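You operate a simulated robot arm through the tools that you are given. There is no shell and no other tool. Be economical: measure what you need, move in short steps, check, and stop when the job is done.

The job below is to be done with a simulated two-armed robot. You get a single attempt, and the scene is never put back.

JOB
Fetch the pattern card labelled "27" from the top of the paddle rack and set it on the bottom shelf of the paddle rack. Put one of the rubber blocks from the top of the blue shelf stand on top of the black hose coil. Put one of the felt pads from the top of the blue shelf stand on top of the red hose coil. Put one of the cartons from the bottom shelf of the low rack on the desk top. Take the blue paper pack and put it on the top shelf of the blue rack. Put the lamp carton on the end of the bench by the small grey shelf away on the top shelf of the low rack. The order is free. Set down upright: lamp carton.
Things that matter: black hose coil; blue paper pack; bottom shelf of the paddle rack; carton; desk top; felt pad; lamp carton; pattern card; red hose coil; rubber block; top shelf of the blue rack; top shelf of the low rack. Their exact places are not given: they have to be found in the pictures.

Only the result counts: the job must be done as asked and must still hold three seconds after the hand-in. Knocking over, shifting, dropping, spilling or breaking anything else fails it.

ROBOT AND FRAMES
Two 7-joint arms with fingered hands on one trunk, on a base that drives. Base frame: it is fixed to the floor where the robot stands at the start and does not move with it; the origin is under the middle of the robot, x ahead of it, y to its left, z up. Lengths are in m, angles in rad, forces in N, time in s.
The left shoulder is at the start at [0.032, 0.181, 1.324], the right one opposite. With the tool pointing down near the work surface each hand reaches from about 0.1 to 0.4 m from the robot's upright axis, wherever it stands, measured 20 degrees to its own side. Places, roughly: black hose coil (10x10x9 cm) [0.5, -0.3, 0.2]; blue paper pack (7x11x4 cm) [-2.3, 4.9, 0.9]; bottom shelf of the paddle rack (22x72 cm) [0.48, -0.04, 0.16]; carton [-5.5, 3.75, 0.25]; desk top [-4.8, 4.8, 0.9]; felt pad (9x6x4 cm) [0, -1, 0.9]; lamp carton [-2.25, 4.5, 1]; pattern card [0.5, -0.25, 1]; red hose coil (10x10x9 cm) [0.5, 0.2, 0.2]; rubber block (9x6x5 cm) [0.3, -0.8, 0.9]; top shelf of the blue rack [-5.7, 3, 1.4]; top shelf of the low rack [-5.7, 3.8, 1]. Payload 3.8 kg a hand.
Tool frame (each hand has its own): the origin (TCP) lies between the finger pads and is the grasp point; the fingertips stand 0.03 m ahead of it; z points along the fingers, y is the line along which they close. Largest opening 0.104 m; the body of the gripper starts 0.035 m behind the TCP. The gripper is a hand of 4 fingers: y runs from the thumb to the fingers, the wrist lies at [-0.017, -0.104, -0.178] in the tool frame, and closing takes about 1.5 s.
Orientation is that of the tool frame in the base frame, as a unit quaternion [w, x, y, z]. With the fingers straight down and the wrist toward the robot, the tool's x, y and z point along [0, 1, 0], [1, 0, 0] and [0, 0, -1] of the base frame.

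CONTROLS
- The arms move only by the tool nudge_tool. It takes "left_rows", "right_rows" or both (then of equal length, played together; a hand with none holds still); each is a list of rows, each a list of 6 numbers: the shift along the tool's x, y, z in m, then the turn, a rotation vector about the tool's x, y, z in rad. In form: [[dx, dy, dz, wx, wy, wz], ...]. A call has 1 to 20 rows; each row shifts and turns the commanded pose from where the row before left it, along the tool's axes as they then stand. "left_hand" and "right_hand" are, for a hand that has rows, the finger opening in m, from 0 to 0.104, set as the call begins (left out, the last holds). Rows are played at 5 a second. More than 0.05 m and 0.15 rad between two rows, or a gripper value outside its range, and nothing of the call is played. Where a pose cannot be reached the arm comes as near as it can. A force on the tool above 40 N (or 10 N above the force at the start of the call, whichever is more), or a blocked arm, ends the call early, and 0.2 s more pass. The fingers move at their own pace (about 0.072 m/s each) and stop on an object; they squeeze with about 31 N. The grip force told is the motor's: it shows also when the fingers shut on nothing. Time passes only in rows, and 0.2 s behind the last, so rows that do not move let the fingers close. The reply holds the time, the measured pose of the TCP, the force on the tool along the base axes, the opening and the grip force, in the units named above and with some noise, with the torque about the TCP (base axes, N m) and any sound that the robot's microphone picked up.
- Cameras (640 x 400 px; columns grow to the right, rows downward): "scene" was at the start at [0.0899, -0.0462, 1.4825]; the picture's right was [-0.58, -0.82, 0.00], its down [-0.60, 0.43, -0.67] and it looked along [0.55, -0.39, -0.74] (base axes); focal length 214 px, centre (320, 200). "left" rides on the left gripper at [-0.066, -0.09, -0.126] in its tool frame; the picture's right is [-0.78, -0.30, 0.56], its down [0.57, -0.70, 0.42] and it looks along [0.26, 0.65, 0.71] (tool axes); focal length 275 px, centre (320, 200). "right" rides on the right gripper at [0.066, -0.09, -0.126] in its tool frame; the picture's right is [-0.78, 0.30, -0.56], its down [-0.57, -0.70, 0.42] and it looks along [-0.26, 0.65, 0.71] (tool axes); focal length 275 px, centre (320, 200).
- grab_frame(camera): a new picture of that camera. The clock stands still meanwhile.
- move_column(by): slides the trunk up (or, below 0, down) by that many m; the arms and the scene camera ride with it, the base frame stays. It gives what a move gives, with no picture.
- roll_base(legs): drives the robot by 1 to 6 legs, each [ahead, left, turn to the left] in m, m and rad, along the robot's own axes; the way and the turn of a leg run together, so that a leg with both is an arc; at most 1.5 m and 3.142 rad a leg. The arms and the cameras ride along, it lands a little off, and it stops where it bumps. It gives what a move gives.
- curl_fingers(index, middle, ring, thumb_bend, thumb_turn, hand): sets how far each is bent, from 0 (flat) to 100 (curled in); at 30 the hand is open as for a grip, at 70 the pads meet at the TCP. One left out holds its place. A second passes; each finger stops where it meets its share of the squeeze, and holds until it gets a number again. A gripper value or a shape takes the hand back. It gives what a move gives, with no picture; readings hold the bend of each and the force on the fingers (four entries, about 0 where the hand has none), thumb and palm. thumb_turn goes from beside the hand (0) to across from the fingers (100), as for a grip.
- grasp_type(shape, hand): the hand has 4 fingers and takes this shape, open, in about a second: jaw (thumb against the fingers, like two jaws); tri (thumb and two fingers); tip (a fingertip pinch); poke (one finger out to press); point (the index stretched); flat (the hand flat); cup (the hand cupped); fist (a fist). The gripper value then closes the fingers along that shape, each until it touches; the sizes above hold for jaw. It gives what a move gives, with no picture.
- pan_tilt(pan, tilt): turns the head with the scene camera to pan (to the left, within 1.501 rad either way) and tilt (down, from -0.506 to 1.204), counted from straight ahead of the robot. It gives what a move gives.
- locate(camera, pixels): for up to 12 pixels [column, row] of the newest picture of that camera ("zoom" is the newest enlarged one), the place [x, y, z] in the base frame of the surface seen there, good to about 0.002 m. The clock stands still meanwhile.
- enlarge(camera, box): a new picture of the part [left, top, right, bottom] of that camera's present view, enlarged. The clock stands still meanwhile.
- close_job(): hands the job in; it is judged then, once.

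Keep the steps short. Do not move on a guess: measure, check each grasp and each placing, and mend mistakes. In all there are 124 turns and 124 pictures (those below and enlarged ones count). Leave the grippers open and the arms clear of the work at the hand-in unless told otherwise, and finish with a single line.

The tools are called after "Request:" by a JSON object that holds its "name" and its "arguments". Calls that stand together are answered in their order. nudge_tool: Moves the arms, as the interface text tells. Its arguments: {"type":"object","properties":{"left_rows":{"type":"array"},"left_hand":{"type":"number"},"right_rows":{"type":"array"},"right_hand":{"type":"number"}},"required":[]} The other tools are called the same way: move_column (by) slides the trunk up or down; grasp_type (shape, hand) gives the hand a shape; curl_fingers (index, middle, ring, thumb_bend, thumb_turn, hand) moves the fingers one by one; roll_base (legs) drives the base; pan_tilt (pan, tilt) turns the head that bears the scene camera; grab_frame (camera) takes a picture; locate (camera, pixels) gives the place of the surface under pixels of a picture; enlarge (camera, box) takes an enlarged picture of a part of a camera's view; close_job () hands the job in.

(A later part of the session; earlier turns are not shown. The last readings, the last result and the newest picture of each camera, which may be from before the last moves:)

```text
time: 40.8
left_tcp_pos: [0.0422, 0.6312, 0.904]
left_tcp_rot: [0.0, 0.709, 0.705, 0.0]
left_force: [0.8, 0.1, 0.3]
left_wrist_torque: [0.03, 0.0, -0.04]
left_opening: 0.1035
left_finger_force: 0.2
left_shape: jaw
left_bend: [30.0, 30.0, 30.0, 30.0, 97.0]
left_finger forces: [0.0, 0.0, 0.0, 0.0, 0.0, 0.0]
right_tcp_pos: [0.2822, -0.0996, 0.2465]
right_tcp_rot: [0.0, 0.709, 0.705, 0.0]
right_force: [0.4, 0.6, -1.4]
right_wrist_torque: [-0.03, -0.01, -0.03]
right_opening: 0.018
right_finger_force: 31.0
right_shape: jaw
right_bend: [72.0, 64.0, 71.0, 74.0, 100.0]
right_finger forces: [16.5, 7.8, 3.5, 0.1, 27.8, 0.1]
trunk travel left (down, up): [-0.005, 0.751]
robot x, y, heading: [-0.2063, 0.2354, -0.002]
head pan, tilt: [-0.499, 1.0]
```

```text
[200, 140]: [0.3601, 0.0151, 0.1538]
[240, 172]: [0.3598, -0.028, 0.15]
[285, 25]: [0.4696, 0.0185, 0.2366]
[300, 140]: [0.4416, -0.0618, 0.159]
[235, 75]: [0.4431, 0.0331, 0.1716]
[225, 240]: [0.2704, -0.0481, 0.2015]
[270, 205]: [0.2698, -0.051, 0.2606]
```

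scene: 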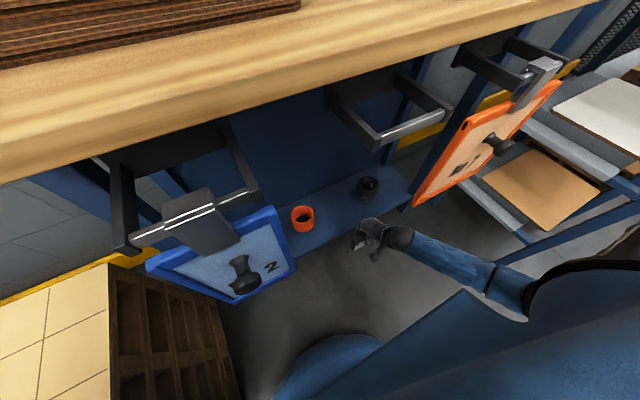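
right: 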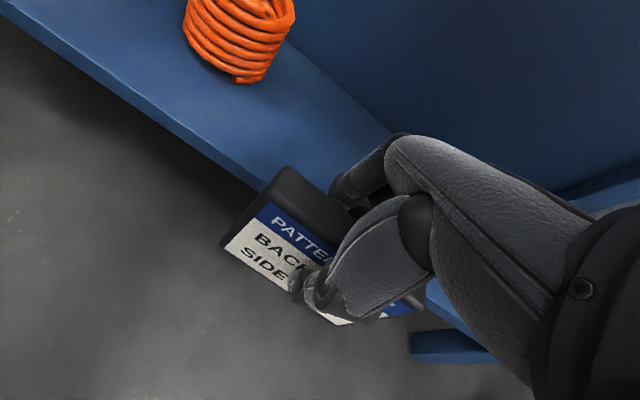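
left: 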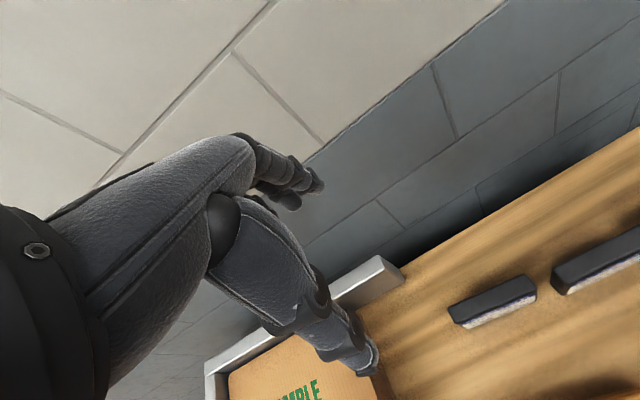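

Shelf top z=0.159, front edge x=0.36. Drive 0.14 more, then lower the card.

Request:
{"name": "roll_base", "arguments": {"legs": [[0.135, 0.0, 0.004]]}}

Request:
{"name": "nudge_tool", "arguments": {"right_rows": [[0, 0, 0.02, 0, 0, 0], [0, 0, 0, 0, 0, 0]]}}

Request:
{"name": "grab_frame", "arguments": {"camera": "right"}}

Request:
{"name": "grab_frame", "arguments": {"camera": "scene"}}

```text
time: 42.2
left_tcp_pos: [0.1729, 0.631, 0.9031]
left_tcp_rot: [-0.001, 0.708, 0.706, 0.0]
left_force: [-0.4, -0.2, 0.4]
left_wrist_torque: [0.01, 0.03, 0.02]
left_opening: 0.1038
left_finger_force: 0.0
left_shape: jaw
left_bend: [30.0, 30.0, 30.0, 30.0, 97.0]
left_finger forces: [0.1, 0.0, 0.0, 0.0, 0.0, 0.1]
right_tcp_pos: [0.4132, -0.0991, 0.2457]
right_tcp_rot: [-0.001, 0.708, 0.706, -0.001]
right_force: [-0.4, 0.3, -1.9]
right_wrist_torque: [-0.02, 0.01, -0.03]
right_opening: 0.0181
right_finger_force: 31.3
right_shape: jaw
right_bend: [72.0, 64.0, 71.0, 74.0, 100.0]
right_finger forces: [16.6, 7.7, 3.6, 0.0, 27.9, 0.0]
trunk travel left (down, up): [-0.005, 0.751]
robot x, y, heading: [-0.0752, 0.235, -0.002]
head pan, tilt: [-0.499, 1.0]
stopped in leg 1: the robot was blocked; the commanded pose is now the measured one
```

```text
time: 42.8
left_tcp_pos: [0.1712, 0.6317, 0.9029]
left_tcp_rot: [0.0, 0.708, 0.706, 0.0]
left_force: [-0.2, -0.3, 0.4]
left_wrist_torque: [0.0, 0.01, 0.01]
left_opening: 0.104
left_finger_force: 0.0
left_shape: jaw
left_bend: [30.0, 30.0, 30.0, 30.0, 97.0]
left_finger forces: [0.1, 0.0, 0.1, 0.1, 0.0, 0.1]
right_tcp_pos: [0.4122, -0.0981, 0.2254]
right_tcp_rot: [-0.001, 0.709, 0.706, -0.001]
right_force: [-0.7, -0.3, -1.0]
right_wrist_torque: [0.01, 0.0, 0.01]
right_opening: 0.0179
right_finger_force: 31.1
right_shape: jaw
right_bend: [72.0, 64.0, 71.0, 74.0, 100.0]
right_finger forces: [16.6, 7.7, 3.6, 0.0, 27.9, 0.1]
trunk travel left (down, up): [-0.005, 0.751]
robot x, y, heading: [-0.0754, 0.2317, -0.004]
head pan, tilt: [-0.499, 1.0]
```

```text
100 pictures are left
```

right: 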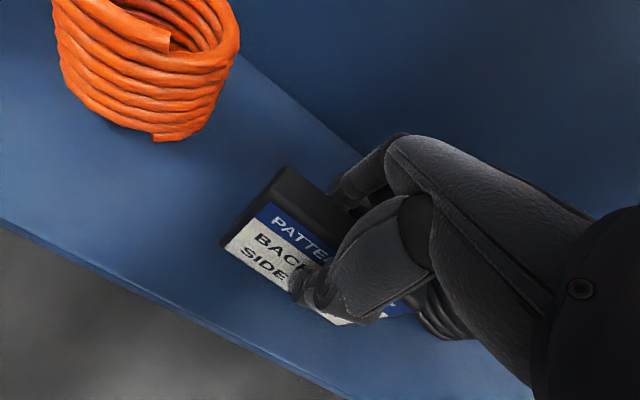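

```text
99 pictures are left
```

scene: 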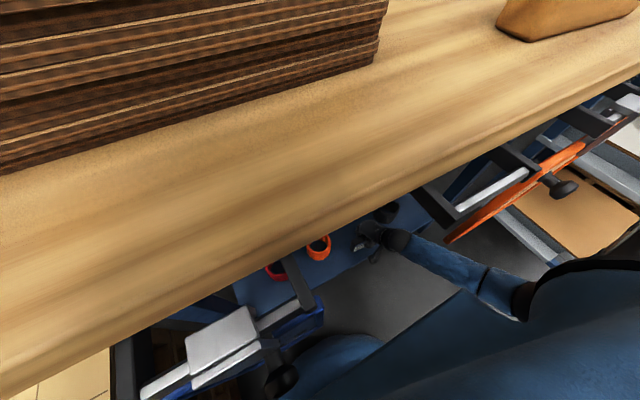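

The base stopped about in place (contact somewhere; I won't push). Lower the last ~5 mm and release.

Request:
{"name": "nudge_tool", "arguments": {"right_rows": [[0, 0, 0.004, 0, 0, 0], [0, 0, 0.003, 0, 0, 0], [0, 0, 0, 0, 0, 0]]}}

Request:
{"name": "nudge_tool", "arguments": {"right_rows": [[0, 0, 0, 0, 0, 0], [0, 0, 0, 0, 0, 0], [0, 0, 0, 0, 0, 0], [0, 0, 0, 0, 0, 0], [0, 0, 0, 0, 0, 0], [0, 0, 0, 0, 0, 0]], "right_hand": 0.08}}

Request:
{"name": "grab_frame", "arguments": {"camera": "right"}}

```text
time: 43.6
left_tcp_pos: [0.1727, 0.633, 0.9042]
left_tcp_rot: [-0.001, 0.708, 0.706, 0.0]
left_force: [0.2, 0.1, -0.3]
left_wrist_torque: [-0.01, 0.01, 0.01]
left_opening: 0.1038
left_finger_force: 0.1
left_shape: jaw
left_bend: [30.0, 30.0, 30.0, 30.0, 97.0]
left_finger forces: [0.0, 0.0, 0.0, 0.0, 0.1, 0.1]
right_tcp_pos: [0.4142, -0.0994, 0.2201]
right_tcp_rot: [0.0, 0.708, 0.706, -0.001]
right_force: [-3.0, -0.9, 5.1]
right_wrist_torque: [0.04, 0.04, -0.01]
right_opening: 0.0181
right_finger_force: 31.4
right_shape: jaw
right_bend: [72.0, 64.0, 71.0, 74.0, 100.0]
right_finger forces: [16.8, 7.8, 3.5, 0.0, 30.1, 0.0]
trunk travel left (down, up): [-0.005, 0.751]
robot x, y, heading: [-0.0736, 0.2341, -0.01]
head pan, tilt: [-0.499, 1.0]
```

```text
time: 45.0
left_tcp_pos: [0.1731, 0.6331, 0.9021]
left_tcp_rot: [0.0, 0.708, 0.707, 0.0]
left_force: [0.1, 0.3, 0.0]
left_wrist_torque: [0.01, 0.0, 0.02]
left_opening: 0.1039
left_finger_force: 0.0
left_shape: jaw
left_bend: [30.0, 30.0, 30.0, 30.0, 97.0]
left_finger forces: [0.1, 0.0, 0.0, 0.0, 0.1, 0.0]
right_tcp_pos: [0.4137, -0.0995, 0.2182]
right_tcp_rot: [0.0, 0.708, 0.706, -0.001]
right_force: [-0.3, 0.1, 0.3]
right_wrist_torque: [0.01, 0.03, 0.01]
right_opening: 0.0797
right_finger_force: 0.1
right_shape: jaw
right_bend: [27.0, 35.0, 32.0, 51.0, 98.0]
right_finger forces: [0.0, 0.1, 0.0, 0.0, 0.0, 0.0]
trunk travel left (down, up): [-0.005, 0.751]
robot x, y, heading: [-0.0804, 0.2358, -0.004]
head pan, tilt: [-0.499, 1.0]
```

```text
98 pictures are left
```

right: 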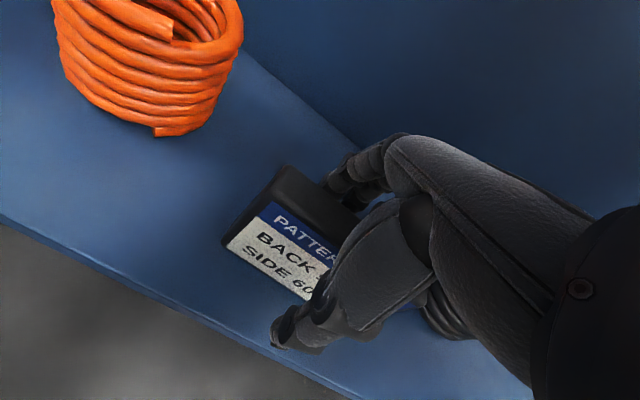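

Card stands free. Raise the hand straight up 9 cm, then back off.

Request:
{"name": "nudge_tool", "arguments": {"right_rows": [[0, 0, -0.03, 0, 0, 0], [0, 0, -0.03, 0, 0, 0], [0, 0, -0.03, 0, 0, 0], [0, 0, 0, 0, 0, 0]]}}

Request:
{"name": "roll_base", "arguments": {"legs": [[-0.5, 0, 0]]}}

Request:
{"name": "pan_tilt", "arguments": {"pan": -0.3, "tilt": 0.7}}

Request:
{"name": "grab_frame", "arguments": {"camera": "scene"}}

Request:
{"name": "enlarge", "arguments": {"camera": "scene", "box": [120, 80, 440, 280]}}

```text
time: 46.0
left_tcp_pos: [0.1723, 0.6322, 0.9019]
left_tcp_rot: [0.0, 0.708, 0.706, 0.0]
left_force: [0.0, -0.5, 0.0]
left_wrist_torque: [0.02, 0.01, 0.02]
left_opening: 0.1037
left_finger_force: 0.1
left_shape: jaw
left_bend: [30.0, 30.0, 30.0, 30.0, 97.0]
left_finger forces: [0.0, 0.1, 0.0, 0.1, 0.0, 0.0]
right_tcp_pos: [0.4141, -0.0992, 0.3095]
right_tcp_rot: [0.0, 0.708, 0.706, 0.0]
right_force: [0.8, 0.5, 0.7]
right_wrist_torque: [0.0, 0.06, -0.01]
right_opening: 0.0797
right_finger_force: 0.0
right_shape: jaw
right_bend: [27.0, 35.0, 32.0, 50.0, 98.0]
right_finger forces: [0.0, 0.0, 0.0, 0.1, 0.0, 0.0]
trunk travel left (down, up): [-0.005, 0.751]
robot x, y, heading: [-0.0807, 0.2328, -0.003]
head pan, tilt: [-0.499, 1.0]
```

```text
time: 49.0
left_tcp_pos: [-0.3319, 0.635, 0.9037]
left_tcp_rot: [-0.001, 0.707, 0.707, 0.0]
left_force: [-0.6, -0.4, 0.5]
left_wrist_torque: [0.03, 0.0, 0.02]
left_opening: 0.1037
left_finger_force: 0.1
left_shape: jaw
left_bend: [30.0, 30.0, 30.0, 30.0, 97.0]
left_finger forces: [0.0, 0.1, 0.0, 0.1, 0.0, 0.1]
right_tcp_pos: [-0.0868, -0.0952, 0.3103]
right_tcp_rot: [0.0, 0.708, 0.706, -0.001]
right_force: [0.4, -0.5, -0.1]
right_wrist_torque: [0.02, 0.0, 0.0]
right_opening: 0.08
right_finger_force: 0.1
right_shape: jaw
right_bend: [27.0, 35.0, 32.0, 50.0, 98.0]
right_finger forces: [0.0, 0.0, 0.0, 0.1, 0.1, 0.0]
trunk travel left (down, up): [-0.005, 0.751]
robot x, y, heading: [-0.5778, 0.2327, -0.001]
head pan, tilt: [-0.499, 1.0]
```

```text
time: 49.8
left_tcp_pos: [-0.3327, 0.6335, 0.9029]
left_tcp_rot: [0.0, 0.707, 0.707, 0.0]
left_force: [-0.5, 0.1, -0.5]
left_wrist_torque: [-0.03, 0.0, 0.03]
left_opening: 0.1037
left_finger_force: 0.0
left_shape: jaw
left_bend: [30.0, 30.0, 30.0, 30.0, 97.0]
left_finger forces: [0.0, 0.0, 0.0, 0.0, 0.1, 0.0]
right_tcp_pos: [-0.0864, -0.0958, 0.3094]
right_tcp_rot: [-0.001, 0.707, 0.707, -0.001]
right_force: [-0.3, -0.3, 0.1]
right_wrist_torque: [0.02, 0.01, 0.0]
right_opening: 0.0796
right_finger_force: 0.0
right_shape: jaw
right_bend: [27.0, 35.0, 32.0, 50.0, 98.0]
right_finger forces: [0.0, 0.0, 0.1, 0.0, 0.0, 0.0]
trunk travel left (down, up): [-0.005, 0.751]
robot x, y, heading: [-0.5828, 0.233, 0.0]
head pan, tilt: [-0.3, 0.7]
```

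```text
97 pictures are left
```

scene: 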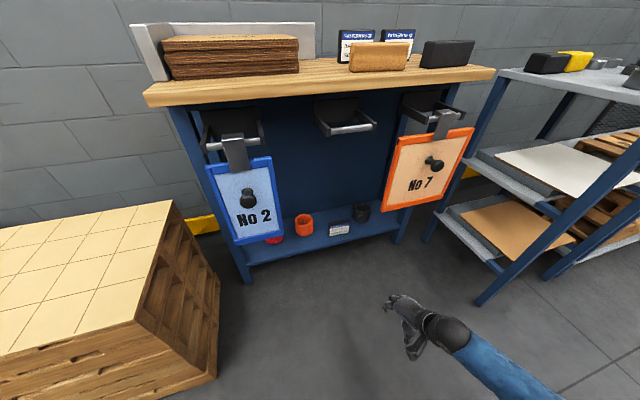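

```text
2.00 times, centred on (280, 180) of scene
```

zoom: 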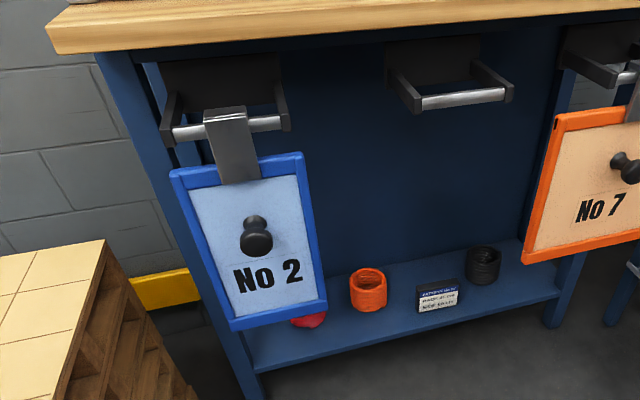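

Request:
{"name": "locate", "arguments": {"camera": "zoom", "pixels": [[172, 174], [324, 304], [233, 326], [300, 156], [255, 240], [625, 170], [483, 250], [470, 253], [498, 256], [484, 264], [310, 321], [437, 288]]}}

```text
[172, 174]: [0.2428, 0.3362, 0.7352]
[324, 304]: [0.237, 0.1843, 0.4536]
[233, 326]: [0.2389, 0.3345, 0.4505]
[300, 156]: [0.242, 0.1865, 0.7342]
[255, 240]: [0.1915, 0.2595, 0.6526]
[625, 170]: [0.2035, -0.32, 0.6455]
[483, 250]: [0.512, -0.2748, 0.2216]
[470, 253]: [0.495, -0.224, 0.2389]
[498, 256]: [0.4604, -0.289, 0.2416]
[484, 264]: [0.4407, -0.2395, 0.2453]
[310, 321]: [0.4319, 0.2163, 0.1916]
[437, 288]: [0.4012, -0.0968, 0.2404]
```

Card is in place and paddle unmoved. Now raise the trunk, lift the right hand, and go look at the stand.

Request:
{"name": "move_column", "arguments": {"by": 0.4}}

Request:
{"name": "nudge_tool", "arguments": {"right_rows": [[0, 0, -0.045, 0, 0, 0], [0, 0, -0.045, 0, 0, 0], [0, 0, -0.045, 0, 0, 0], [0, 0, -0.045, 0, 0, 0], [0, 0, -0.045, 0, 0, 0], [0, 0, -0.045, 0, 0, 0], [0, -0.045, -0.02, 0, 0, 0], [0, -0.045, -0.02, 0, 0, 0], [0, -0.045, -0.02, 0, 0, 0], [0, -0.045, -0.02, 0, 0, 0]]}}

Request:
{"name": "roll_base", "arguments": {"legs": [[0.2, -0.45, 0], [0, 0, -0.8]]}}

Request:
{"name": "pan_tilt", "arguments": {"pan": -0.3, "tilt": 0.7}}

Request:
{"name": "grab_frame", "arguments": {"camera": "scene"}}

```text
time: 53.6
left_tcp_pos: [-0.3318, 0.6337, 1.3038]
left_tcp_rot: [0.0, 0.707, 0.707, 0.0]
left_force: [-0.3, 0.1, -0.4]
left_wrist_torque: [0.0, -0.02, 0.03]
left_opening: 0.1035
left_finger_force: 0.1
left_shape: jaw
left_bend: [30.0, 30.0, 30.0, 30.0, 97.0]
left_finger forces: [0.1, 0.0, 0.0, 0.0, 0.1, 0.0]
right_tcp_pos: [-0.0864, -0.0959, 0.709]
right_tcp_rot: [0.0, 0.708, 0.706, -0.002]
right_force: [0.2, 0.2, 0.0]
right_wrist_torque: [0.04, -0.01, -0.04]
right_opening: 0.0794
right_finger_force: 0.1
right_shape: jaw
right_bend: [27.0, 35.0, 32.0, 50.0, 98.0]
right_finger forces: [0.0, 0.0, 0.0, 0.0, 0.1, 0.0]
trunk travel left (down, up): [-0.405, 0.351]
robot x, y, heading: [-0.5847, 0.2345, -0.006]
head pan, tilt: [-0.3, 0.7]
```

```text
time: 55.8
left_tcp_pos: [-0.3333, 0.6335, 1.3035]
left_tcp_rot: [-0.001, 0.707, 0.707, 0.0]
left_force: [0.3, 0.5, -0.1]
left_wrist_torque: [0.01, -0.03, 0.02]
left_opening: 0.1038
left_finger_force: 0.0
left_shape: jaw
left_bend: [30.0, 30.0, 30.0, 30.0, 97.0]
left_finger forces: [0.0, 0.1, 0.0, 0.1, 0.0, 0.0]
right_tcp_pos: [-0.2153, -0.1199, 1.0556]
right_tcp_rot: [-0.002, 0.707, 0.707, -0.001]
right_force: [0.0, 0.0, -0.5]
right_wrist_torque: [0.02, 0.01, -0.03]
right_opening: 0.0799
right_finger_force: 0.0
right_shape: jaw
right_bend: [27.0, 35.0, 32.0, 50.0, 98.0]
right_finger forces: [0.1, 0.1, 0.0, 0.1, 0.1, 0.0]
right hand out of reach, approached as far as the arm can: row 9, 10
trunk travel left (down, up): [-0.405, 0.351]
robot x, y, heading: [-0.5794, 0.2313, -0.002]
head pan, tilt: [-0.3, 0.7]
```

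```text
time: 60.9
left_tcp_pos: [0.0733, -0.1392, 1.3019]
left_tcp_rot: [0.0, 0.936, 0.352, 0.0]
left_force: [0.1, 0.8, 0.2]
left_wrist_torque: [0.02, 0.05, 0.01]
left_opening: 0.1037
left_finger_force: 0.1
left_shape: jaw
left_bend: [30.0, 30.0, 30.0, 30.0, 97.0]
left_finger forces: [0.0, 0.0, 0.0, 0.0, 0.1, 0.1]
right_tcp_pos: [-0.4166, -0.7254, 1.0553]
right_tcp_rot: [-0.001, 0.936, 0.352, -0.001]
right_force: [-0.3, 0.3, 0.5]
right_wrist_torque: [0.05, -0.03, -0.03]
right_opening: 0.0795
right_finger_force: 0.0
right_shape: jaw
right_bend: [27.0, 35.0, 32.0, 50.0, 98.0]
right_finger forces: [0.1, 0.0, 0.0, 0.0, 0.0, 0.0]
trunk travel left (down, up): [-0.405, 0.351]
robot x, y, heading: [-0.3897, -0.215, -0.851]
head pan, tilt: [-0.3, 0.7]
```

```text
time: 61.5
left_tcp_pos: [0.0735, -0.1398, 1.3029]
left_tcp_rot: [0.0, 0.936, 0.352, 0.0]
left_force: [-0.7, 0.4, 0.0]
left_wrist_torque: [0.05, -0.01, -0.04]
left_opening: 0.1038
left_finger_force: 0.1
left_shape: jaw
left_bend: [30.0, 30.0, 30.0, 30.0, 97.0]
left_finger forces: [0.0, 0.1, 0.0, 0.0, 0.0, 0.0]
right_tcp_pos: [-0.4159, -0.7236, 1.0552]
right_tcp_rot: [-0.001, 0.936, 0.352, -0.001]
right_force: [0.5, 0.7, 0.5]
right_wrist_torque: [0.01, 0.03, -0.01]
right_opening: 0.0796
right_finger_force: 0.0
right_shape: jaw
right_bend: [27.0, 35.0, 32.0, 50.0, 98.0]
right_finger forces: [0.1, 0.1, 0.1, 0.0, 0.1, 0.0]
trunk travel left (down, up): [-0.405, 0.351]
robot x, y, heading: [-0.3851, -0.2133, -0.851]
head pan, tilt: [-0.3, 0.7]
```

```text
95 pictures are left
```

scene: 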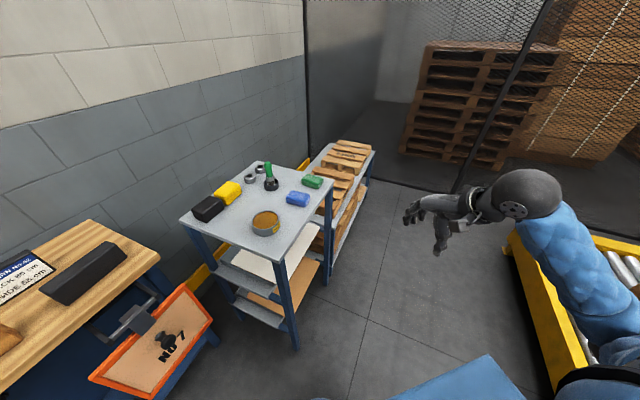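

Now a zoom onto the stand's top and positions of the blocks and pads.

Request:
{"name": "enlarge", "arguments": {"camera": "scene", "box": [180, 150, 340, 250]}}

Request:
{"name": "locate", "arguments": {"camera": "zoom", "pixels": [[50, 238], [100, 190], [135, 215], [95, 240], [165, 135], [205, 160], [175, 165], [433, 187], [485, 167], [515, 180], [445, 205], [525, 128]]}}

Request:
{"name": "locate", "arguments": {"camera": "scene", "pixels": [[510, 290], [520, 390], [595, 235], [400, 390], [320, 178], [304, 180], [320, 188], [297, 348]]}}

```text
4.00 times, centred on (260, 200) of scene
```

zoom: 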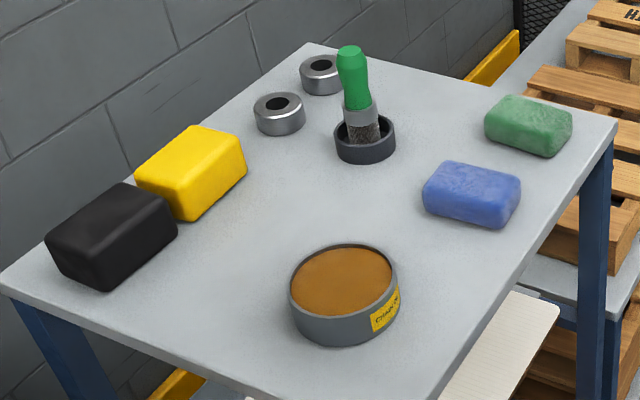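

```text
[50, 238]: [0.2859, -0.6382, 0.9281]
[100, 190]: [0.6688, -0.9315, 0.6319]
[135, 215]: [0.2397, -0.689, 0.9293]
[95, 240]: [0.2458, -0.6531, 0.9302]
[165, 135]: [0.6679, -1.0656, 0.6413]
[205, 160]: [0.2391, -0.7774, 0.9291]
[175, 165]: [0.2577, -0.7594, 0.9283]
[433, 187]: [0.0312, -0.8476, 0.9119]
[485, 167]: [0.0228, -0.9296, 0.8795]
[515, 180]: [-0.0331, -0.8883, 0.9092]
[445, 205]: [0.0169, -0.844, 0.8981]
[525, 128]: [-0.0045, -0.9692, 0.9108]
```

```text
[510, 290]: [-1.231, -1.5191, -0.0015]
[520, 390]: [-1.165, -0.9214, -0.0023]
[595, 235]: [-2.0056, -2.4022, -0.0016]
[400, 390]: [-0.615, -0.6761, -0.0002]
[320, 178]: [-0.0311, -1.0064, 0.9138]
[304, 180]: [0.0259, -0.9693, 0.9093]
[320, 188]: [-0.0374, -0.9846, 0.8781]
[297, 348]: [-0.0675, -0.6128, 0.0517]
```

Request:
{"name": "locate", "arguments": {"camera": "zoom", "pixels": [[58, 240], [115, 192], [165, 212], [102, 258], [145, 178], [193, 135], [238, 150], [190, 195], [150, 225], [90, 250]]}}

Request:
{"name": "locate", "arguments": {"camera": "zoom", "pixels": [[430, 190], [450, 168], [514, 180], [503, 202], [493, 120], [510, 98], [566, 112], [553, 132], [480, 185], [535, 112], [590, 130], [344, 270]]}}

```text
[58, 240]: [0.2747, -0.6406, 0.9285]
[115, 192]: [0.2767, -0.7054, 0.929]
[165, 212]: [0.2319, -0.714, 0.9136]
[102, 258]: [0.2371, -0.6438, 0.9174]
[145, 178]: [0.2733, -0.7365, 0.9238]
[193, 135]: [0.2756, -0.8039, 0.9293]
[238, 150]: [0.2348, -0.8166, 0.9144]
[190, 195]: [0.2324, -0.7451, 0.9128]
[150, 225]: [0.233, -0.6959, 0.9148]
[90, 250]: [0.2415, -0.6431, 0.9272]
```

```text
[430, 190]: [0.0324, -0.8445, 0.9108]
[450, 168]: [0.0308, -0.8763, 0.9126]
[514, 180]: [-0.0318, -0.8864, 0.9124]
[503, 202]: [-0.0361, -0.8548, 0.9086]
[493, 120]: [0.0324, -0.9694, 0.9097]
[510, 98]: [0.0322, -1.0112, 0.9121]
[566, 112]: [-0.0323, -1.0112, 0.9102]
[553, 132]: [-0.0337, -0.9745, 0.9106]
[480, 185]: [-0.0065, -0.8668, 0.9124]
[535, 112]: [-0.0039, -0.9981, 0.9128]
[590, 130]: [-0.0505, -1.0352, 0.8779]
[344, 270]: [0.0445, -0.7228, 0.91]
```

Black/yellow = rubber blocks, blue/green = felt pads (conveyor is far behind). Move to a stance at about (−0.245,−0.36) facing the stand's corner.

Request:
{"name": "roll_base", "arguments": {"legs": [[0.2, 0.005, 0.06]]}}

Request:
{"name": "nudge_tool", "arguments": {"left_rows": [[0, 0.03, 0.03, 0, 0, -0.13], [0, 0.03, 0.03, 0, 0, -0.13], [0, 0.03, 0.03, 0, 0, -0.13], [0, 0.03, 0.03, 0, 0, -0.13], [0, 0.03, 0, 0, 0, -0.13], [0, 0.03, 0, 0, 0, -0.13], [0, 0, 0, 0, 0, 0]], "right_rows": [[0, 0, 0, 0, 0, 0.13], [0, 0, 0, 0, 0, 0.13], [0, 0, 0, 0, 0, 0.13], [0, 0, 0, 0, 0, 0.13], [0, 0, 0, 0, 0, 0.13], [0, 0, 0, 0, 0, 0.13], [0, 0, 0, 0, 0, 0]], "right_hand": 0.104}}

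Request:
{"name": "grab_frame", "arguments": {"camera": "scene"}}

```text
time: 63.1
left_tcp_pos: [0.2071, -0.2557, 1.3027]
left_tcp_rot: [-0.001, 0.925, 0.379, 0.0]
left_force: [0.4, -0.2, 0.2]
left_wrist_torque: [0.0, 0.03, 0.0]
left_opening: 0.1039
left_finger_force: 0.1
left_shape: jaw
left_bend: [30.0, 30.0, 30.0, 30.0, 97.0]
left_finger forces: [0.1, 0.0, 0.0, 0.1, 0.0, 0.0]
right_tcp_pos: [-0.2474, -0.8676, 1.0557]
right_tcp_rot: [-0.002, 0.926, 0.377, 0.0]
right_force: [-0.1, -0.1, -0.3]
right_wrist_torque: [0.03, 0.01, 0.01]
right_opening: 0.0799
right_finger_force: 0.1
right_shape: jaw
right_bend: [27.0, 35.0, 32.0, 50.0, 98.0]
right_finger forces: [0.0, 0.1, 0.0, 0.0, 0.0, 0.0]
trunk travel left (down, up): [-0.405, 0.351]
robot x, y, heading: [-0.2535, -0.3615, -0.797]
head pan, tilt: [-0.3, 0.7]
```

```text
time: 64.7
left_tcp_pos: [0.3652, -0.3337, 1.1836]
left_tcp_rot: [0.0, 0.711, 0.703, -0.001]
left_force: [-0.5, 0.2, -0.7]
left_wrist_torque: [-0.03, 0.02, 0.01]
left_opening: 0.1038
left_finger_force: 0.1
left_shape: jaw
left_bend: [30.0, 30.0, 30.0, 30.0, 97.0]
left_finger forces: [0.0, 0.0, 0.1, 0.0, 0.1, 0.0]
right_tcp_pos: [-0.2447, -0.8787, 1.0562]
right_tcp_rot: [-0.001, 1.0, -0.003, -0.001]
right_force: [-0.1, -0.6, -0.6]
right_wrist_torque: [0.01, -0.03, -0.02]
right_opening: 0.1035
right_finger_force: 0.0
right_shape: jaw
right_bend: [30.0, 30.0, 30.0, 30.0, 97.0]
right_finger forces: [0.0, 0.0, 0.1, 0.0, 0.0, 0.1]
right hand out of reach, approached as far as the arm can: row 1, 2
trunk travel left (down, up): [-0.405, 0.351]
robot x, y, heading: [-0.2552, -0.3565, -0.797]
head pan, tilt: [-0.3, 0.7]
```

```text
93 pictures are left
```

scene: 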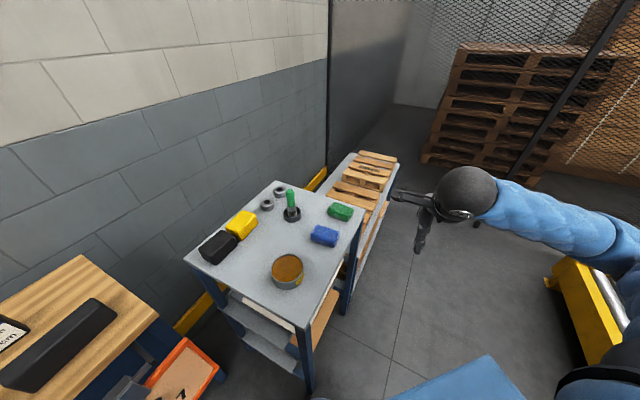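

Orientations are aligned with the objects. Move the left hand above the black block and right hand above the blue pad.

Request:
{"name": "nudge_tool", "arguments": {"left_rows": [[-0.042, -0.0135, 0.014, 0, 0, 0], [-0.042, -0.0135, 0.014, 0, 0, 0], [-0.042, -0.0135, 0.014, 0, 0, 0], [-0.042, -0.0135, 0.014, 0, 0, 0], [-0.042, -0.0135, 0.014, 0, 0, 0], [-0.042, -0.0135, 0.014, 0, 0, 0], [-0.042, -0.0135, 0.014, 0, 0, 0], [-0.044, -0.0135, 0.014, 0, 0, 0], [0, 0, 0, 0, 0, 0]], "right_rows": [[0.0305, -0.0016, 0.003, 0, 0, 0], [0.0305, -0.0016, 0.003, 0, 0, 0], [0.0305, -0.0016, 0.003, 0, 0, 0], [0.0305, -0.0016, 0.003, 0, 0, 0], [0.0305, -0.0016, 0.003, 0, 0, 0], [0.0305, -0.0016, 0.003, 0, 0, 0], [0.0305, -0.0016, 0.003, 0, 0, 0], [0.0305, -0.0016, 0.003, 0, 0, 0], [0, 0, 0, 0, 0, 0]]}}

Request:
{"name": "grab_frame", "arguments": {"camera": "scene"}}

Request:
{"name": "enlarge", "arguments": {"camera": "scene", "box": [180, 150, 400, 290]}}

```text
time: 66.7
left_tcp_pos: [0.2779, -0.5972, 1.0967]
left_tcp_rot: [0.0, 0.712, 0.702, -0.001]
left_force: [0.1, 0.6, -0.1]
left_wrist_torque: [0.0, 0.0, -0.04]
left_opening: 0.1041
left_finger_force: 0.1
left_shape: jaw
left_bend: [30.0, 30.0, 30.0, 30.0, 97.0]
left_finger forces: [0.0, 0.0, 0.1, 0.0, 0.0, 0.1]
left hand out of reach, approached as far as the arm can: row 7, 8
right_tcp_pos: [-0.0016, -0.8662, 1.0285]
right_tcp_rot: [0.0, 1.0, -0.003, -0.001]
right_force: [0.6, -1.2, 0.6]
right_wrist_torque: [0.0, -0.01, 0.03]
right_opening: 0.1038
right_finger_force: 0.0
right_shape: jaw
right_bend: [30.0, 30.0, 30.0, 30.0, 97.0]
right_finger forces: [0.0, 0.0, 0.0, 0.0, 0.0, 0.1]
trunk travel left (down, up): [-0.405, 0.351]
robot x, y, heading: [-0.2548, -0.3577, -0.793]
head pan, tilt: [-0.3, 0.7]
```

```text
92 pictures are left
```

scene: 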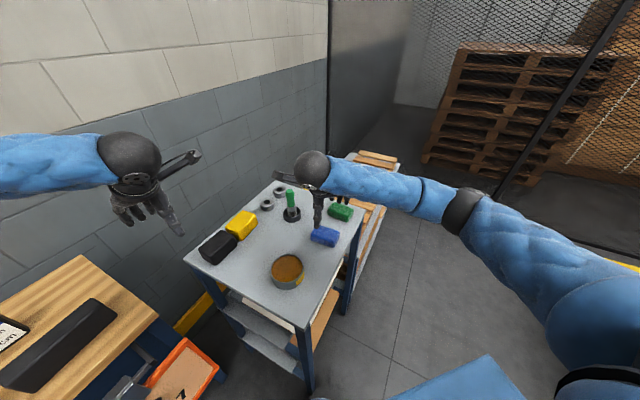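

```text
2.86 times, centred on (290, 220) of scene
```

zoom: 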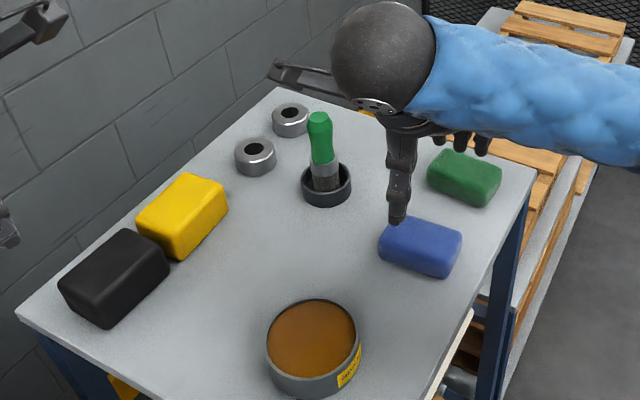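

Right hand is right over the pad. Descend to TCP z≈0.912 and close (left hand later after moving closer).

Request:
{"name": "nudge_tool", "arguments": {"right_rows": [[0, 0, 0.04, 0, 0, 0], [0, 0, 0.04, 0, 0, 0], [0, 0, 0.025, 0, 0, 0], [0, 0, 0.011, 0, 0, 0], [0, 0, 0, 0, 0, 0]]}}

Request:
{"name": "grab_frame", "arguments": {"camera": "right"}}

Request:
{"name": "nudge_tool", "arguments": {"right_rows": [[0, 0, 0, 0, 0, 0], [0, 0, 0, 0, 0, 0], [0, 0, 0, 0, 0, 0], [0, 0, 0, 0, 0, 0], [0, 0, 0, 0, 0, 0], [0, 0, 0, 0, 0, 0], [0, 0, 0, 0, 0, 0], [0, 0, 0, 0, 0, 0]], "right_hand": 0.02}}

Request:
{"name": "enlarge", "arguments": {"camera": "scene", "box": [250, 150, 400, 250]}}

```text
time: 67.9
left_tcp_pos: [0.2782, -0.5976, 1.0958]
left_tcp_rot: [0.0, 0.712, 0.702, 0.0]
left_force: [0.1, 0.5, 0.6]
left_wrist_torque: [0.04, 0.02, 0.02]
left_opening: 0.1039
left_finger_force: 0.0
left_shape: jaw
left_bend: [30.0, 30.0, 30.0, 30.0, 97.0]
left_finger forces: [0.0, 0.0, 0.0, 0.0, 0.1, 0.0]
right_tcp_pos: [-0.001, -0.8662, 0.9119]
right_tcp_rot: [-0.001, 1.0, -0.002, -0.001]
right_force: [-0.8, 0.6, 0.0]
right_wrist_torque: [0.02, -0.02, -0.02]
right_opening: 0.1038
right_finger_force: 0.0
right_shape: jaw
right_bend: [30.0, 30.0, 30.0, 30.0, 97.0]
right_finger forces: [0.1, 0.0, 0.0, 0.2, 0.0, 0.0]
trunk travel left (down, up): [-0.405, 0.351]
robot x, y, heading: [-0.2522, -0.3592, -0.795]
head pan, tilt: [-0.3, 0.7]
```

```text
90 pictures are left
```

right: 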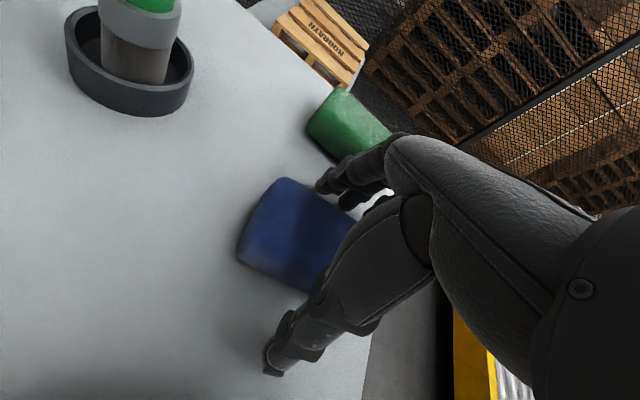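

```text
time: 69.7
left_tcp_pos: [0.2782, -0.5979, 1.0948]
left_tcp_rot: [0.0, 0.713, 0.701, 0.0]
left_force: [0.0, 0.4, 0.4]
left_wrist_torque: [0.0, 0.0, -0.02]
left_opening: 0.1035
left_finger_force: 0.2
left_shape: jaw
left_bend: [30.0, 30.0, 30.0, 30.0, 97.0]
left_finger forces: [0.1, 0.1, 0.1, 0.0, 0.1, 0.0]
right_tcp_pos: [-0.0016, -0.8642, 0.9136]
right_tcp_rot: [0.0, 1.0, -0.003, -0.001]
right_force: [-0.3, -0.3, -0.1]
right_wrist_torque: [0.05, -0.02, 0.01]
right_opening: 0.0488
right_finger_force: 31.3
right_shape: jaw
right_bend: [74.0, 48.0, 45.0, 68.0, 99.0]
right_finger forces: [15.9, 8.5, 3.8, 0.0, 28.2, 0.0]
trunk travel left (down, up): [-0.405, 0.351]
robot x, y, heading: [-0.2533, -0.3603, -0.797]
head pan, tilt: [-0.3, 0.7]
```

```text
4.00 times, centred on (325, 200) of scene
```

zoom: 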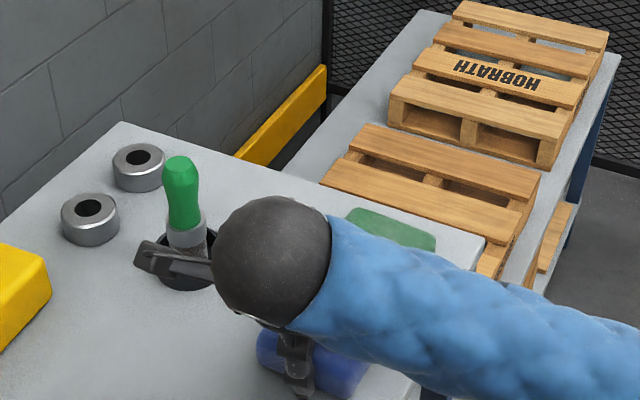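

Gripped (opening 0.049). Lift, and retract toward the robot.

Request:
{"name": "nudge_tool", "arguments": {"right_rows": [[0, 0, -0.03, 0, 0, 0], [0, 0, -0.04, 0, 0, 0], [0, 0, -0.04, 0, 0, 0], [0, 0, -0.04, 0, 0, 0], [0, 0, -0.04, 0, 0, 0], [-0.04, -0.02, 0, 0, 0, 0], [-0.04, -0.02, 0, 0, 0, 0], [-0.04, -0.02, 0, 0, 0, 0], [-0.04, -0.02, 0, 0, 0, 0], [0, 0, 0, 0, 0, 0]]}}

Request:
{"name": "grab_frame", "arguments": {"camera": "right"}}

```text
time: 71.9
left_tcp_pos: [0.2779, -0.5979, 1.0954]
left_tcp_rot: [-0.001, 0.713, 0.701, -0.001]
left_force: [0.0, 0.5, -0.1]
left_wrist_torque: [0.01, 0.01, 0.01]
left_opening: 0.1036
left_finger_force: 0.1
left_shape: jaw
left_bend: [30.0, 30.0, 30.0, 30.0, 97.0]
left_finger forces: [0.1, 0.0, 0.0, 0.0, 0.0, 0.0]
right_tcp_pos: [-0.162, -0.7864, 1.1013]
right_tcp_rot: [-0.001, 1.0, -0.003, -0.001]
right_force: [0.0, -0.3, -1.1]
right_wrist_torque: [0.01, 0.03, 0.02]
right_opening: 0.0488
right_finger_force: 31.0
right_shape: jaw
right_bend: [74.0, 48.0, 45.0, 68.0, 99.0]
right_finger forces: [15.9, 8.5, 3.8, 0.0, 28.2, 0.1]
trunk travel left (down, up): [-0.405, 0.351]
robot x, y, heading: [-0.254, -0.3607, -0.793]
head pan, tilt: [-0.3, 0.7]
```

```text
88 pictures are left
```

right: 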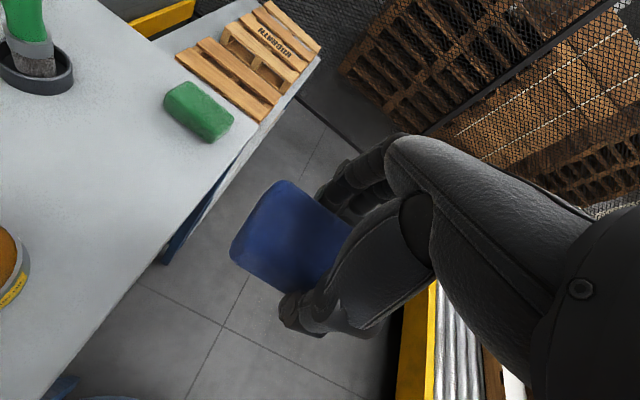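

Pad held securely. Check where the left elbow is before repositioning.

Request:
{"name": "pan_tilt", "arguments": {"pan": 0.6, "tilt": 0.6}}

Request:
{"name": "grab_frame", "arguments": {"camera": "scene"}}

```text
time: 73.1
left_tcp_pos: [0.2783, -0.5979, 1.0964]
left_tcp_rot: [-0.001, 0.713, 0.701, 0.0]
left_force: [-0.5, 0.4, -0.4]
left_wrist_torque: [0.0, -0.01, 0.0]
left_opening: 0.1041
left_finger_force: 0.0
left_shape: jaw
left_bend: [30.0, 30.0, 30.0, 30.0, 97.0]
left_finger forces: [0.1, 0.1, 0.0, 0.1, 0.0, 0.0]
right_tcp_pos: [-0.1628, -0.7862, 1.1009]
right_tcp_rot: [-0.001, 1.0, -0.003, -0.001]
right_force: [-0.2, -0.1, 0.6]
right_wrist_torque: [0.0, 0.0, 0.02]
right_opening: 0.0488
right_finger_force: 31.2
right_shape: jaw
right_bend: [74.0, 48.0, 45.0, 68.0, 99.0]
right_finger forces: [16.0, 8.6, 3.8, 0.0, 28.3, 0.1]
trunk travel left (down, up): [-0.405, 0.351]
robot x, y, heading: [-0.2521, -0.3588, -0.796]
head pan, tilt: [0.6, 0.6]
```

```text
87 pictures are left
```

scene: 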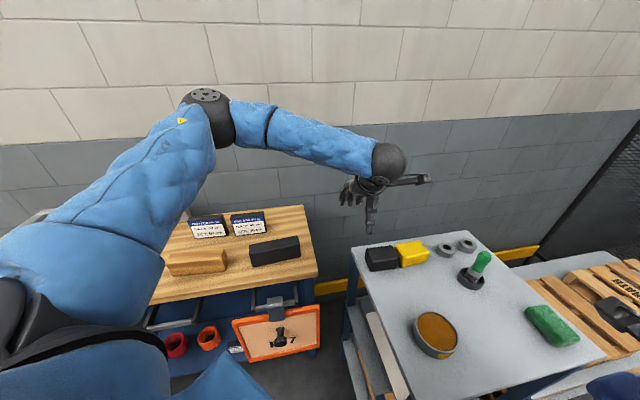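

Elbow is high, no conflict. Move the base to about (−0.08,−0.29), heading −1.0.

Request:
{"name": "roll_base", "arguments": {"legs": [[0.071, 0.171, -0.2]]}}

Request:
{"name": "pan_tilt", "arguments": {"pan": 0.2, "tilt": 0.7}}

Request:
{"name": "enlarge", "arguments": {"camera": "scene", "box": [200, 100, 440, 250]}}

```text
time: 74.6
left_tcp_pos: [0.4037, -0.6465, 1.0954]
left_tcp_rot: [-0.001, 0.779, 0.627, 0.0]
left_force: [0.4, 0.0, -1.3]
left_wrist_torque: [0.01, 0.05, -0.03]
left_opening: 0.104
left_finger_force: 0.0
left_shape: jaw
left_bend: [30.0, 30.0, 30.0, 30.0, 97.0]
left_finger forces: [0.1, 0.0, 0.0, 0.0, 0.0, 0.0]
right_tcp_pos: [-0.0646, -0.7435, 1.1017]
right_tcp_rot: [-0.001, 0.995, -0.102, -0.001]
right_force: [0.4, 0.3, -0.4]
right_wrist_torque: [-0.02, -0.01, -0.01]
right_opening: 0.0487
right_finger_force: 30.8
right_shape: jaw
right_bend: [74.0, 48.0, 45.0, 68.0, 99.0]
right_finger forces: [15.9, 8.6, 3.8, 0.1, 28.4, 0.0]
trunk travel left (down, up): [-0.405, 0.351]
robot x, y, heading: [-0.0725, -0.307, -0.995]
head pan, tilt: [0.6, 0.6]
```

```text
time: 75.5
left_tcp_pos: [0.4021, -0.6457, 1.0961]
left_tcp_rot: [-0.001, 0.779, 0.627, 0.0]
left_force: [0.2, 0.7, -0.5]
left_wrist_torque: [0.04, 0.0, 0.02]
left_opening: 0.104
left_finger_force: 0.1
left_shape: jaw
left_bend: [30.0, 30.0, 30.0, 30.0, 97.0]
left_finger forces: [0.0, 0.0, 0.1, 0.0, 0.1, 0.1]
right_tcp_pos: [-0.0658, -0.7447, 1.1011]
right_tcp_rot: [-0.001, 0.995, -0.102, -0.001]
right_force: [0.8, 0.0, -0.7]
right_wrist_torque: [-0.01, 0.02, -0.03]
right_opening: 0.0486
right_finger_force: 31.6
right_shape: jaw
right_bend: [74.0, 48.0, 45.0, 68.0, 99.0]
right_finger forces: [16.0, 8.4, 3.8, 0.0, 28.3, 0.0]
trunk travel left (down, up): [-0.405, 0.351]
robot x, y, heading: [-0.07, -0.3081, -0.988]
head pan, tilt: [0.201, 0.7]
```

```text
2.67 times, centred on (320, 175) of scene
```

zoom: 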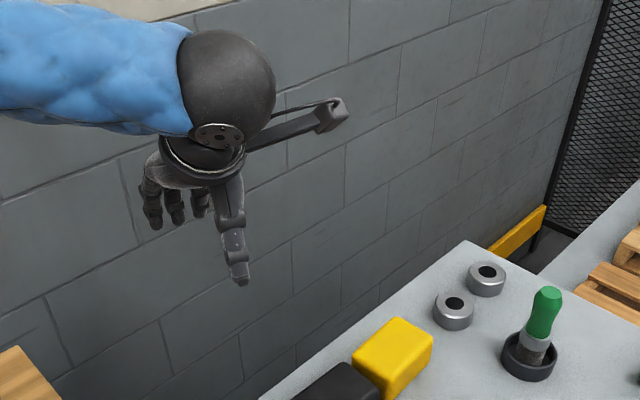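

Rotate the left hand to align, move over the black block.

Request:
{"name": "nudge_tool", "arguments": {"left_rows": [[0, 0, 0, 0, 0, -0.107], [0, 0, 0, 0, 0, -0.107], [-0.0065, -0.036, 0.01, 0, 0, 0], [-0.0065, -0.036, 0.01, 0, 0, 0], [-0.0065, -0.036, 0.01, 0, 0, 0], [-0.0065, -0.036, 0.01, 0, 0, 0], [0, 0, 0, 0, 0, 0]]}}

Request:
{"name": "enlarge", "arguments": {"camera": "scene", "box": [200, 140, 440, 290]}}

Request:
{"name": "grab_frame", "arguments": {"camera": "left"}}

```text
time: 77.1
left_tcp_pos: [0.3364, -0.5674, 1.0861]
left_tcp_rot: [0.001, 0.707, 0.707, 0.0]
left_force: [-0.4, -0.7, 0.3]
left_wrist_torque: [-0.01, 0.02, 0.02]
left_opening: 0.1036
left_finger_force: 0.2
left_shape: jaw
left_bend: [30.0, 30.0, 30.0, 30.0, 97.0]
left_finger forces: [0.0, 0.1, 0.0, 0.1, 0.0, 0.0]
left hand out of reach, approached as far as the arm can: row 1, 2, 3, 4, 5, 6
right_tcp_pos: [-0.0658, -0.7439, 1.0997]
right_tcp_rot: [-0.001, 0.995, -0.102, -0.001]
right_force: [0.8, 0.2, -0.1]
right_wrist_torque: [-0.05, 0.0, 0.0]
right_opening: 0.0486
right_finger_force: 31.0
right_shape: jaw
right_bend: [74.0, 48.0, 45.0, 68.0, 99.0]
right_finger forces: [16.0, 8.5, 3.8, 0.0, 28.3, 0.0]
trunk travel left (down, up): [-0.405, 0.351]
robot x, y, heading: [-0.0713, -0.306, -0.995]
head pan, tilt: [0.201, 0.7]
```

```text
2.67 times, centred on (320, 215) of scene
```

zoom: 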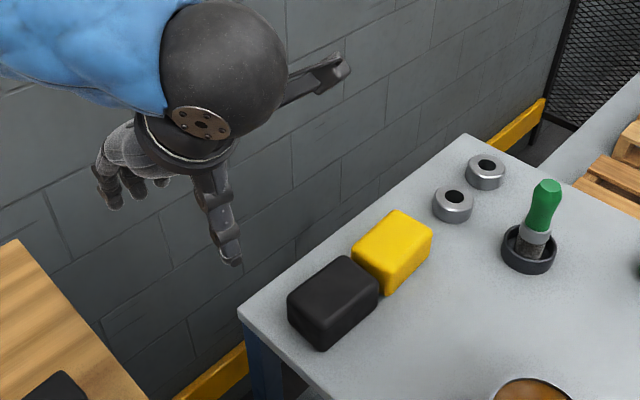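

```text
84 pictures are left
```

left: 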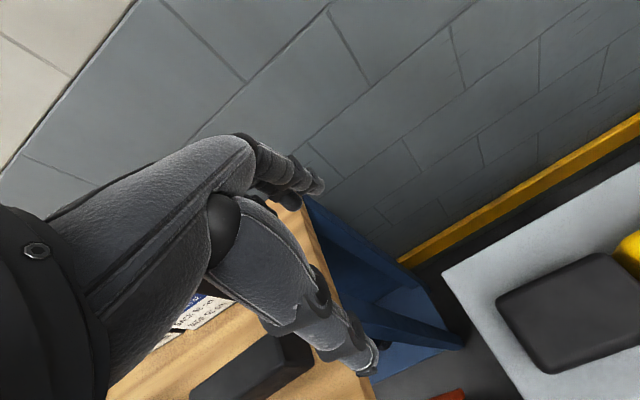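

Wrist yaw is limiting, not distance. Bring the body closer and higher so the forearm slopes steeper: raise trunk 0.2, base to about (0.0,−0.30) facing −y.

Request:
{"name": "move_column", "arguments": {"by": 0.2}}

Request:
{"name": "roll_base", "arguments": {"legs": [[0.03, 0.065, -0.45]]}}

```text
time: 79.3
left_tcp_pos: [0.3305, -0.5571, 1.3094]
left_tcp_rot: [0.026, 0.707, 0.707, -0.006]
left_force: [-0.5, -0.1, 0.3]
left_wrist_torque: [0.0, 0.01, 0.0]
left_opening: 0.1037
left_finger_force: 0.0
left_shape: jaw
left_bend: [30.0, 30.0, 30.0, 30.0, 97.0]
left_finger forces: [0.1, 0.0, 0.0, 0.1, 0.0, 0.1]
right_tcp_pos: [-0.0665, -0.7438, 1.3015]
right_tcp_rot: [-0.001, 0.995, -0.102, -0.001]
right_force: [0.8, -0.2, -0.9]
right_wrist_torque: [0.03, -0.01, -0.01]
right_opening: 0.0484
right_finger_force: 31.1
right_shape: jaw
right_bend: [74.0, 48.0, 45.0, 68.0, 99.0]
right_finger forces: [16.1, 8.6, 3.7, 0.1, 28.3, 0.1]
trunk travel left (down, up): [-0.605, 0.151]
robot x, y, heading: [-0.0696, -0.3072, -0.995]
head pan, tilt: [0.201, 0.7]
```

```text
time: 81.0
left_tcp_pos: [0.2528, -0.7115, 1.3101]
left_tcp_rot: [0.024, 0.847, 0.531, -0.012]
left_force: [0.7, -0.5, 0.2]
left_wrist_torque: [0.01, 0.02, 0.02]
left_opening: 0.1037
left_finger_force: 0.1
left_shape: jaw
left_bend: [30.0, 30.0, 30.0, 30.0, 97.0]
left_finger forces: [0.0, 0.1, 0.1, 0.0, 0.1, 0.0]
right_tcp_pos: [-0.184, -0.7074, 1.3015]
right_tcp_rot: [-0.002, 0.947, -0.321, 0.0]
right_force: [-0.2, 0.6, -0.3]
right_wrist_torque: [0.02, -0.01, 0.02]
right_opening: 0.0488
right_finger_force: 31.2
right_shape: jaw
right_bend: [74.0, 48.0, 45.0, 68.0, 99.0]
right_finger forces: [15.8, 8.5, 3.9, 0.0, 28.1, 0.0]
trunk travel left (down, up): [-0.605, 0.151]
robot x, y, heading: [0.0018, -0.3117, -1.447]
head pan, tilt: [0.201, 0.7]
```

Request:
{"name": "nudge_tool", "arguments": {"left_rows": [[0, 0, 0.04, 0, 0, 0], [0, 0, 0.04, 0, 0, 0], [0, 0, 0.04, 0, 0, 0], [0, 0, 0.04, 0, 0, 0], [0, 0, 0, 0, 0, 0]]}}

```text
time: 82.2
left_tcp_pos: [0.3104, -0.7012, 1.1897]
left_tcp_rot: [0.024, 0.847, 0.531, -0.013]
left_force: [0.1, 0.4, 0.4]
left_wrist_torque: [0.0, 0.01, -0.01]
left_opening: 0.104
left_finger_force: 0.1
left_shape: jaw
left_bend: [30.0, 30.0, 30.0, 30.0, 97.0]
left_finger forces: [0.2, 0.1, 0.0, 0.0, 0.1, 0.0]
left hand out of reach, approached as far as the arm can: row 1, 2, 3, 4
right_tcp_pos: [-0.1841, -0.7075, 1.3008]
right_tcp_rot: [-0.001, 0.947, -0.321, 0.0]
right_force: [0.1, -0.2, -0.4]
right_wrist_torque: [-0.03, 0.01, -0.01]
right_opening: 0.0486
right_finger_force: 31.3
right_shape: jaw
right_bend: [74.0, 48.0, 45.0, 68.0, 99.0]
right_finger forces: [15.9, 8.5, 3.8, 0.0, 28.2, 0.0]
trunk travel left (down, up): [-0.605, 0.151]
robot x, y, heading: [0.0026, -0.3121, -1.444]
head pan, tilt: [0.201, 0.7]
```

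Outward yaw is blocked; try the opposite: rotate the hand inward so the fingers end on the −x side.

Request:
{"name": "nudge_tool", "arguments": {"left_rows": [[0, 0, 0, 0, 0, 0.149], [0, 0, 0, 0, 0, 0.149], [0, 0, 0, 0, 0, 0.149], [0, 0, 0, 0, 0, 0.149], [0, 0, 0, 0, 0, 0.149], [0, 0, 0, 0, 0, 0.149], [0, 0, 0, 0, 0, 0.149], [0, 0, 0, 0, 0, 0.149], [0, 0, 0, 0, 0, 0.149], [0, 0, 0, 0, 0, 0.149], [0, 0, 0, 0, 0, 0.149], [0, 0, 0, 0, 0, 0.149], [0, 0, 0, 0, 0, 0.149], [0, 0, 0, 0, 0, 0.149], [0, 0, 0, 0, 0, 0.149], [0, 0, 0, 0, 0, 0.149], [0, 0, 0, 0, 0, 0.149], [0, 0, 0, 0, 0, 0.149], [0, 0, 0, 0, 0, 0]]}}

Request:
{"name": "grab_frame", "arguments": {"camera": "scene"}}

```text
time: 86.2
left_tcp_pos: [0.3116, -0.6986, 1.1879]
left_tcp_rot: [0.017, 0.708, -0.706, 0.02]
left_force: [0.2, -0.3, 0.3]
left_wrist_torque: [-0.04, -0.01, -0.01]
left_opening: 0.1039
left_finger_force: 0.1
left_shape: jaw
left_bend: [30.0, 30.0, 30.0, 30.0, 97.0]
left_finger forces: [0.0, 0.0, 0.0, 0.0, 0.0, 0.1]
right_tcp_pos: [-0.1846, -0.7072, 1.3009]
right_tcp_rot: [-0.001, 0.947, -0.321, 0.0]
right_force: [0.9, 0.6, -0.2]
right_wrist_torque: [-0.05, 0.03, 0.01]
right_opening: 0.0487
right_finger_force: 31.0
right_shape: jaw
right_bend: [74.0, 48.0, 45.0, 68.0, 99.0]
right_finger forces: [15.9, 8.5, 3.9, 0.1, 28.2, 0.1]
trunk travel left (down, up): [-0.605, 0.151]
robot x, y, heading: [0.0043, -0.312, -1.44]
head pan, tilt: [0.201, 0.7]
```

```text
83 pictures are left
```

scene: 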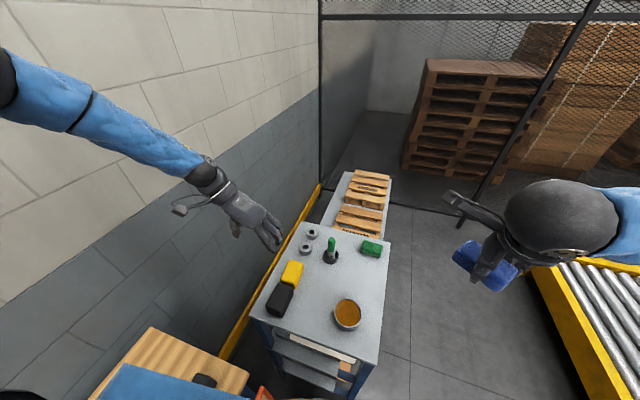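

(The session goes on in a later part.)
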